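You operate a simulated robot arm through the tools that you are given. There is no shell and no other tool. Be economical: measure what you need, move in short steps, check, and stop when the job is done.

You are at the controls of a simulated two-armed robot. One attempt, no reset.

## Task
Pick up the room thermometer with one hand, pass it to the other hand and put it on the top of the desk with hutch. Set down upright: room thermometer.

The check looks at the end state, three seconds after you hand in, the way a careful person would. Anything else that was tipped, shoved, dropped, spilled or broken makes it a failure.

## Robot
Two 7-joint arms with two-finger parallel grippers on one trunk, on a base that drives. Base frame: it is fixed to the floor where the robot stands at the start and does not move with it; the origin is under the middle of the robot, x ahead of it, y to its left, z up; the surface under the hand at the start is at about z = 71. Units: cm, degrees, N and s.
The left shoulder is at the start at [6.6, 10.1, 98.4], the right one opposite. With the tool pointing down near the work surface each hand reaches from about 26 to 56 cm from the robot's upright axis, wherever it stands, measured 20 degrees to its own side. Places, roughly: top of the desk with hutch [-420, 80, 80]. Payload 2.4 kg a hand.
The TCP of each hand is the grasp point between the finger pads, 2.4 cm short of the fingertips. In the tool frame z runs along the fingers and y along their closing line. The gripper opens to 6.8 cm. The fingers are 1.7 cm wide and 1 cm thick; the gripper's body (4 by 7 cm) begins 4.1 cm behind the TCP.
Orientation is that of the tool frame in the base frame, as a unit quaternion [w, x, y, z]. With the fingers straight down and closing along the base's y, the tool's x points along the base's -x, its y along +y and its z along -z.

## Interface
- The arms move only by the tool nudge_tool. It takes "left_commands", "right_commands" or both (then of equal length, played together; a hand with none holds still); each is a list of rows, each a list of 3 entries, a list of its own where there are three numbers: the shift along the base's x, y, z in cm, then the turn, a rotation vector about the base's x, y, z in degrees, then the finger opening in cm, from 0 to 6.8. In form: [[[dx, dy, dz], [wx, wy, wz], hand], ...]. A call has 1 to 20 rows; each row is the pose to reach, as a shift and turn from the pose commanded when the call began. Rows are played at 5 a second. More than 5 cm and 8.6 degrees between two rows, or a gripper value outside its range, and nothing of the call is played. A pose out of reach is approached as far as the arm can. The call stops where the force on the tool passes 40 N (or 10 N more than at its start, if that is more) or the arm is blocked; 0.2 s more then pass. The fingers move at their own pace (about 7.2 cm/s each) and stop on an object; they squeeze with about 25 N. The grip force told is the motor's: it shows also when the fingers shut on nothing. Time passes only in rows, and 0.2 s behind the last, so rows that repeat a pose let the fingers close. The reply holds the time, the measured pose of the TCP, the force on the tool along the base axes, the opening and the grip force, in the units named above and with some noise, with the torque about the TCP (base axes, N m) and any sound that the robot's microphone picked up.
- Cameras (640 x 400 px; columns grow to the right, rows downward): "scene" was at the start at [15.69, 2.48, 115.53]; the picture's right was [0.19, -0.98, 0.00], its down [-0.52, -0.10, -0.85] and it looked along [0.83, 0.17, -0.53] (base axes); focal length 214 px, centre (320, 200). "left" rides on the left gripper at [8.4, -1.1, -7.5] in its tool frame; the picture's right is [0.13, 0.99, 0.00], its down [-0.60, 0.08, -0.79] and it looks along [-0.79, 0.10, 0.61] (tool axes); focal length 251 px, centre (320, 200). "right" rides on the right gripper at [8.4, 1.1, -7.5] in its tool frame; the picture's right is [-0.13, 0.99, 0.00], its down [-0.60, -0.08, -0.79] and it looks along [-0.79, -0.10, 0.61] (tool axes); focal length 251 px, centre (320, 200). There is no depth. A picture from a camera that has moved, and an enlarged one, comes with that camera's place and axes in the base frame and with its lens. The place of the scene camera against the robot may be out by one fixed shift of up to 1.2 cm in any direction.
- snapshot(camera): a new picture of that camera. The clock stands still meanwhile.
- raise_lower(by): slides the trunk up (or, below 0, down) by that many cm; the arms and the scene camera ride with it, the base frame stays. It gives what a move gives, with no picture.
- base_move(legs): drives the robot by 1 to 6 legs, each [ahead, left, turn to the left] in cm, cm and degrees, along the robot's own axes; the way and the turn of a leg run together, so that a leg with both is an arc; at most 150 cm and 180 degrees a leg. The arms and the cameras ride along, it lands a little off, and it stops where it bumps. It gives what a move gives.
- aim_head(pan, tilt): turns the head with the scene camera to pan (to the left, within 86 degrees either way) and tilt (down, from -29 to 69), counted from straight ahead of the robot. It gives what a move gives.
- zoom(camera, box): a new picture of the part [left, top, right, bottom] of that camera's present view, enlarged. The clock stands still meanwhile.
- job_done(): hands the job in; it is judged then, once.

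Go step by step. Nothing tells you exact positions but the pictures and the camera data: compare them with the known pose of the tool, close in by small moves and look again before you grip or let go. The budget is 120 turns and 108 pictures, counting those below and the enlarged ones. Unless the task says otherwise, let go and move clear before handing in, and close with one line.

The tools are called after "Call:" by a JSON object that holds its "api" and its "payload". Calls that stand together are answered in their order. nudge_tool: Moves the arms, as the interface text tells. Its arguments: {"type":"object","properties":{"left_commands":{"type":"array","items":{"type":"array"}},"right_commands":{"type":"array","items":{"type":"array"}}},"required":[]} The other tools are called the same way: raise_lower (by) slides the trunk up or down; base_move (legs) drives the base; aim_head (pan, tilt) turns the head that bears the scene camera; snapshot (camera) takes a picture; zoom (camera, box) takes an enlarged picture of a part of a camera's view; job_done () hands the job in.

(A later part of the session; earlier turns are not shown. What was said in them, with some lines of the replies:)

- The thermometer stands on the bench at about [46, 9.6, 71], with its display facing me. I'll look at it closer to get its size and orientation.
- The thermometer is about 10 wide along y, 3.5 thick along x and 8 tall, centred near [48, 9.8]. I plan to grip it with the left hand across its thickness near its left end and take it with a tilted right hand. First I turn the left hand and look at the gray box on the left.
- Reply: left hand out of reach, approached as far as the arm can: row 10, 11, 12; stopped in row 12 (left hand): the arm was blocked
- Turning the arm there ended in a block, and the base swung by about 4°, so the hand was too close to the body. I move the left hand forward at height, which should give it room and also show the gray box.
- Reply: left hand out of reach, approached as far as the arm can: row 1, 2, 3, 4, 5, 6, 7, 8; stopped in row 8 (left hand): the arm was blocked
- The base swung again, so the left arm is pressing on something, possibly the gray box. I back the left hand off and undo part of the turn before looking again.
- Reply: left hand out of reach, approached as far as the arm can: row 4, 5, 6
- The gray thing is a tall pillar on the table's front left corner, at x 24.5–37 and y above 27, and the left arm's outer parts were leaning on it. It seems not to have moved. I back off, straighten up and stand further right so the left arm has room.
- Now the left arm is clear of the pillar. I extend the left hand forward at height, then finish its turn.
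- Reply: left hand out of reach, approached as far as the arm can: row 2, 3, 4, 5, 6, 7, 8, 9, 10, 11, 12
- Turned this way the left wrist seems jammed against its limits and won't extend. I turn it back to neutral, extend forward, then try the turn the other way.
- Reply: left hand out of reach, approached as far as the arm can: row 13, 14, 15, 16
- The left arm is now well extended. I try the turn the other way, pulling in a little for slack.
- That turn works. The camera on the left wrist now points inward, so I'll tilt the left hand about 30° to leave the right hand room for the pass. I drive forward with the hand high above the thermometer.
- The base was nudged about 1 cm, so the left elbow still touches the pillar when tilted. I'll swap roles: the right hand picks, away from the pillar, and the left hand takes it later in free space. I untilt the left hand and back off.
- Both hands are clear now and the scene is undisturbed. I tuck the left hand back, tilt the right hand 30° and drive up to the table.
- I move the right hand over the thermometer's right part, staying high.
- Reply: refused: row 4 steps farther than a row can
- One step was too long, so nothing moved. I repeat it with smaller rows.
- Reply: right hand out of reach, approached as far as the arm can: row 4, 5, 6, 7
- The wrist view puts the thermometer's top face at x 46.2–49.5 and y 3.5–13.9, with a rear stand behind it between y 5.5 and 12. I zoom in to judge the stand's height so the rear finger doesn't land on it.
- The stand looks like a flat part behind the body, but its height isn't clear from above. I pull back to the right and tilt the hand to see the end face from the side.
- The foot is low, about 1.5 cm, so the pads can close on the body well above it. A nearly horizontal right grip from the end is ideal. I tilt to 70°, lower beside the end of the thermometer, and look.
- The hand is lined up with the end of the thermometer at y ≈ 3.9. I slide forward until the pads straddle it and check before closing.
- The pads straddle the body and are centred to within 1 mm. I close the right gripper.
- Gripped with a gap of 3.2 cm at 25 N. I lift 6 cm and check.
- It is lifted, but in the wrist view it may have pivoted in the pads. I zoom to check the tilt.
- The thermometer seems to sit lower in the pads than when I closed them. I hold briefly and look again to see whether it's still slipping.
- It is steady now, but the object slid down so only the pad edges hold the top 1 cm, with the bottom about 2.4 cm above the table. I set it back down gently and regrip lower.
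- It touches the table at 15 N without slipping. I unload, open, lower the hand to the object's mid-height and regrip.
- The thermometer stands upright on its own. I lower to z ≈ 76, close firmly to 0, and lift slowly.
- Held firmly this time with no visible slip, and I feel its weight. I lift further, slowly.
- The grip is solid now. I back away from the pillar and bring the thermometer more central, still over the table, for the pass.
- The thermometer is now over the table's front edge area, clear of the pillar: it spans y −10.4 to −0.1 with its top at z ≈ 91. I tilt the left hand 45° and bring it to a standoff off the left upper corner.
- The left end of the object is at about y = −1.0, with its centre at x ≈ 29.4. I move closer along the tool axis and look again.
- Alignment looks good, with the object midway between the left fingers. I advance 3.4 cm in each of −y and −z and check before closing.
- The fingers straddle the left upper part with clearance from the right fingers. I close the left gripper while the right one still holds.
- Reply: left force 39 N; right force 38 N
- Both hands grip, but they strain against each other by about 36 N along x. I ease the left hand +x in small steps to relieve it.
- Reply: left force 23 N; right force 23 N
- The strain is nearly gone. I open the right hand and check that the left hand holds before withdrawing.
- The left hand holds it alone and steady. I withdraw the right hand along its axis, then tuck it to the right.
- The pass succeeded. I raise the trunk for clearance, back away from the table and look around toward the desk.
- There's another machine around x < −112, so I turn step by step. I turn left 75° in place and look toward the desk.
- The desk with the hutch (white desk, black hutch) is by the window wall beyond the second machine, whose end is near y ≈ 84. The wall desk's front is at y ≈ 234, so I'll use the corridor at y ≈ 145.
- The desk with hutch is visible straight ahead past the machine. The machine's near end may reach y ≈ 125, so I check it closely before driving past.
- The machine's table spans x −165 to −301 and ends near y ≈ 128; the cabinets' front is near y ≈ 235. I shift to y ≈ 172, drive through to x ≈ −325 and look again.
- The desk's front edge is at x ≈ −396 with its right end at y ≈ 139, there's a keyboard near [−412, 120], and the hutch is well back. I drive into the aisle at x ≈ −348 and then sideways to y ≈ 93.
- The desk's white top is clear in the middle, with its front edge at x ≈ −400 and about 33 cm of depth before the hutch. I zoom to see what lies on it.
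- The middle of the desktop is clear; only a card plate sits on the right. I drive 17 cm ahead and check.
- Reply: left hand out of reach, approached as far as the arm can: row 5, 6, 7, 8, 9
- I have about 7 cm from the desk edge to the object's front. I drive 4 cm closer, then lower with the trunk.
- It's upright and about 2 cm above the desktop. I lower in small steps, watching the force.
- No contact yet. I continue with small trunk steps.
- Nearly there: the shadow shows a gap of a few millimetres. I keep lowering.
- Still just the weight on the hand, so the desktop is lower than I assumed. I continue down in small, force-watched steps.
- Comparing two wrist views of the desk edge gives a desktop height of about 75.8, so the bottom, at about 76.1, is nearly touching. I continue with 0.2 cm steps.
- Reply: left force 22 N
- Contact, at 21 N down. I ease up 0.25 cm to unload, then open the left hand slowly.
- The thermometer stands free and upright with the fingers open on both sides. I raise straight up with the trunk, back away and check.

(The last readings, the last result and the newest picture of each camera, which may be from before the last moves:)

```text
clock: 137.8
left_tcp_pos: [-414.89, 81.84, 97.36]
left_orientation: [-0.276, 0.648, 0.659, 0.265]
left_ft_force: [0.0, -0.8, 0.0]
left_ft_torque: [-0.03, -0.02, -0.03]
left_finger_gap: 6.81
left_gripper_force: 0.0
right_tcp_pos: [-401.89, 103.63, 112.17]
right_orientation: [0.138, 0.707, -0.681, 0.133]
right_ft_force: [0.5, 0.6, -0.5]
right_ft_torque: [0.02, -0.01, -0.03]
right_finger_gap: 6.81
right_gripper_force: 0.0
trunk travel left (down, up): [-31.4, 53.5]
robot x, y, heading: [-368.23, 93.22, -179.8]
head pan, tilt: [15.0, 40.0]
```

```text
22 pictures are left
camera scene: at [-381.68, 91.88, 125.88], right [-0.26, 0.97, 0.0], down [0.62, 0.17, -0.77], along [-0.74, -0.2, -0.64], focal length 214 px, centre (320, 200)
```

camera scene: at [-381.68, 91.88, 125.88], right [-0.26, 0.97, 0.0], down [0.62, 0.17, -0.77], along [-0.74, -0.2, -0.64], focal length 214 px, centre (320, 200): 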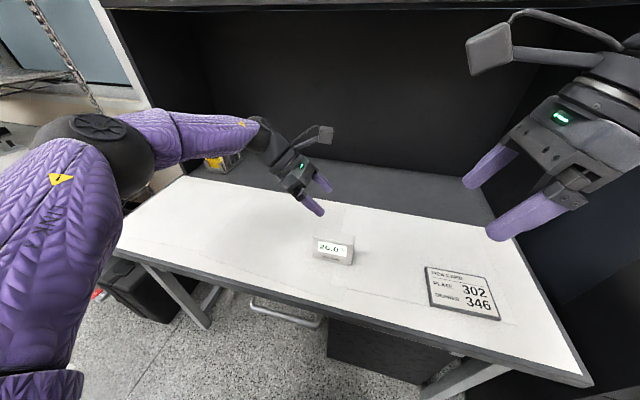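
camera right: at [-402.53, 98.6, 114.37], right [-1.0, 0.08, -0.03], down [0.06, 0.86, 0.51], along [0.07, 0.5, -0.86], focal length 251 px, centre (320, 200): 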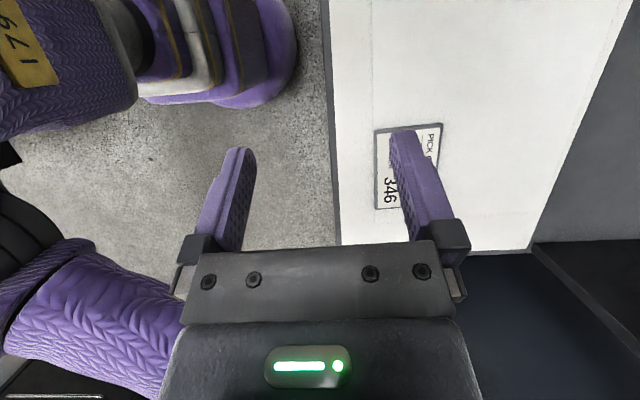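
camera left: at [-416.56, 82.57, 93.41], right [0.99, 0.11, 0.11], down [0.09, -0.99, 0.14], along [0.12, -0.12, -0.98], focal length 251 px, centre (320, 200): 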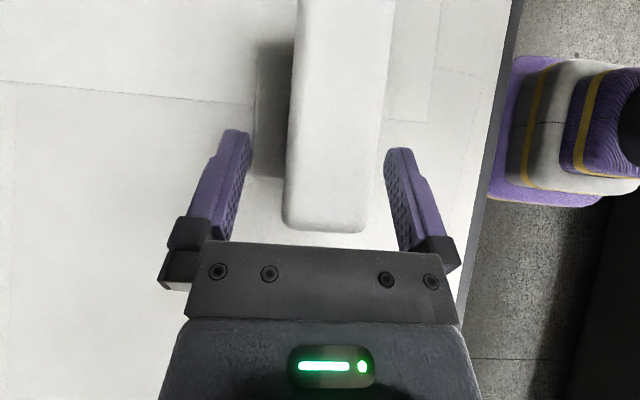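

The hand is clear above and the thermometer stands upright on the desktop. I back away a little (the table behind is at x ≈ −301) and take a final look.

Call:
{"api": "base_move", "payload": {"legs": [[-18, 0, 0]]}}

Call:
{"api": "zoom", "payload": {"camera": "scene", "box": [220, 140, 480, 300]}}

```text
clock: 139.2
left_tcp_pos: [-397.34, 81.92, 97.26]
left_orientation: [-0.275, 0.649, 0.658, 0.265]
left_ft_force: [-0.8, -0.6, -0.9]
left_ft_torque: [0.0, 0.0, 0.01]
left_finger_gap: 6.82
left_gripper_force: 0.0
right_tcp_pos: [-384.06, 103.57, 112.28]
right_orientation: [0.138, 0.708, -0.68, 0.133]
right_ft_force: [-0.6, 0.1, 0.3]
right_ft_torque: [-0.01, 0.01, 0.0]
right_finger_gap: 6.78
right_gripper_force: 0.0
trunk travel left (down, up): [-31.4, 53.5]
robot x, y, heading: [-350.99, 93.75, -179.7]
head pan, tilt: [15.0, 40.0]
```

```text
2.46 times, centred on (350, 220) of scene
camera zoom: at [-363.83, 91.93, 125.89], right [-0.26, 0.96, 0.0], down [0.62, 0.17, -0.77], along [-0.74, -0.2, -0.64], focal length 528 px, centre (246, 151)
```

zoom: 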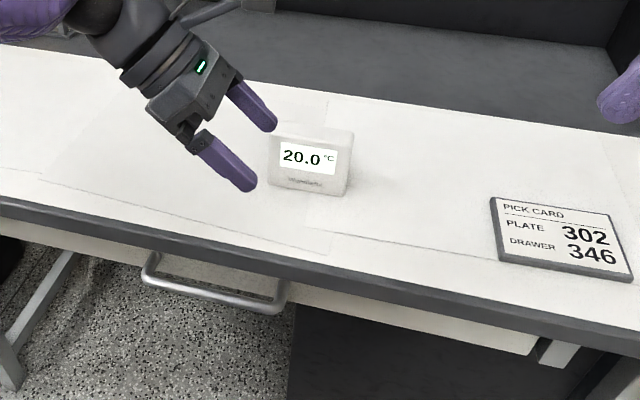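

The thermometer stands upright on the desktop, both hands are clear, and nothing on the desk was disturbed. I hand in.

Call:
{"api": "job_done", "payload": {}}

```text
The job is handed in.
```

The room thermometer was picked up with the right hand, passed to the left, and now stands upright on top of the desk with hutch; early on the left arm pressed against the pillar by the first table, which showed no visible movement.
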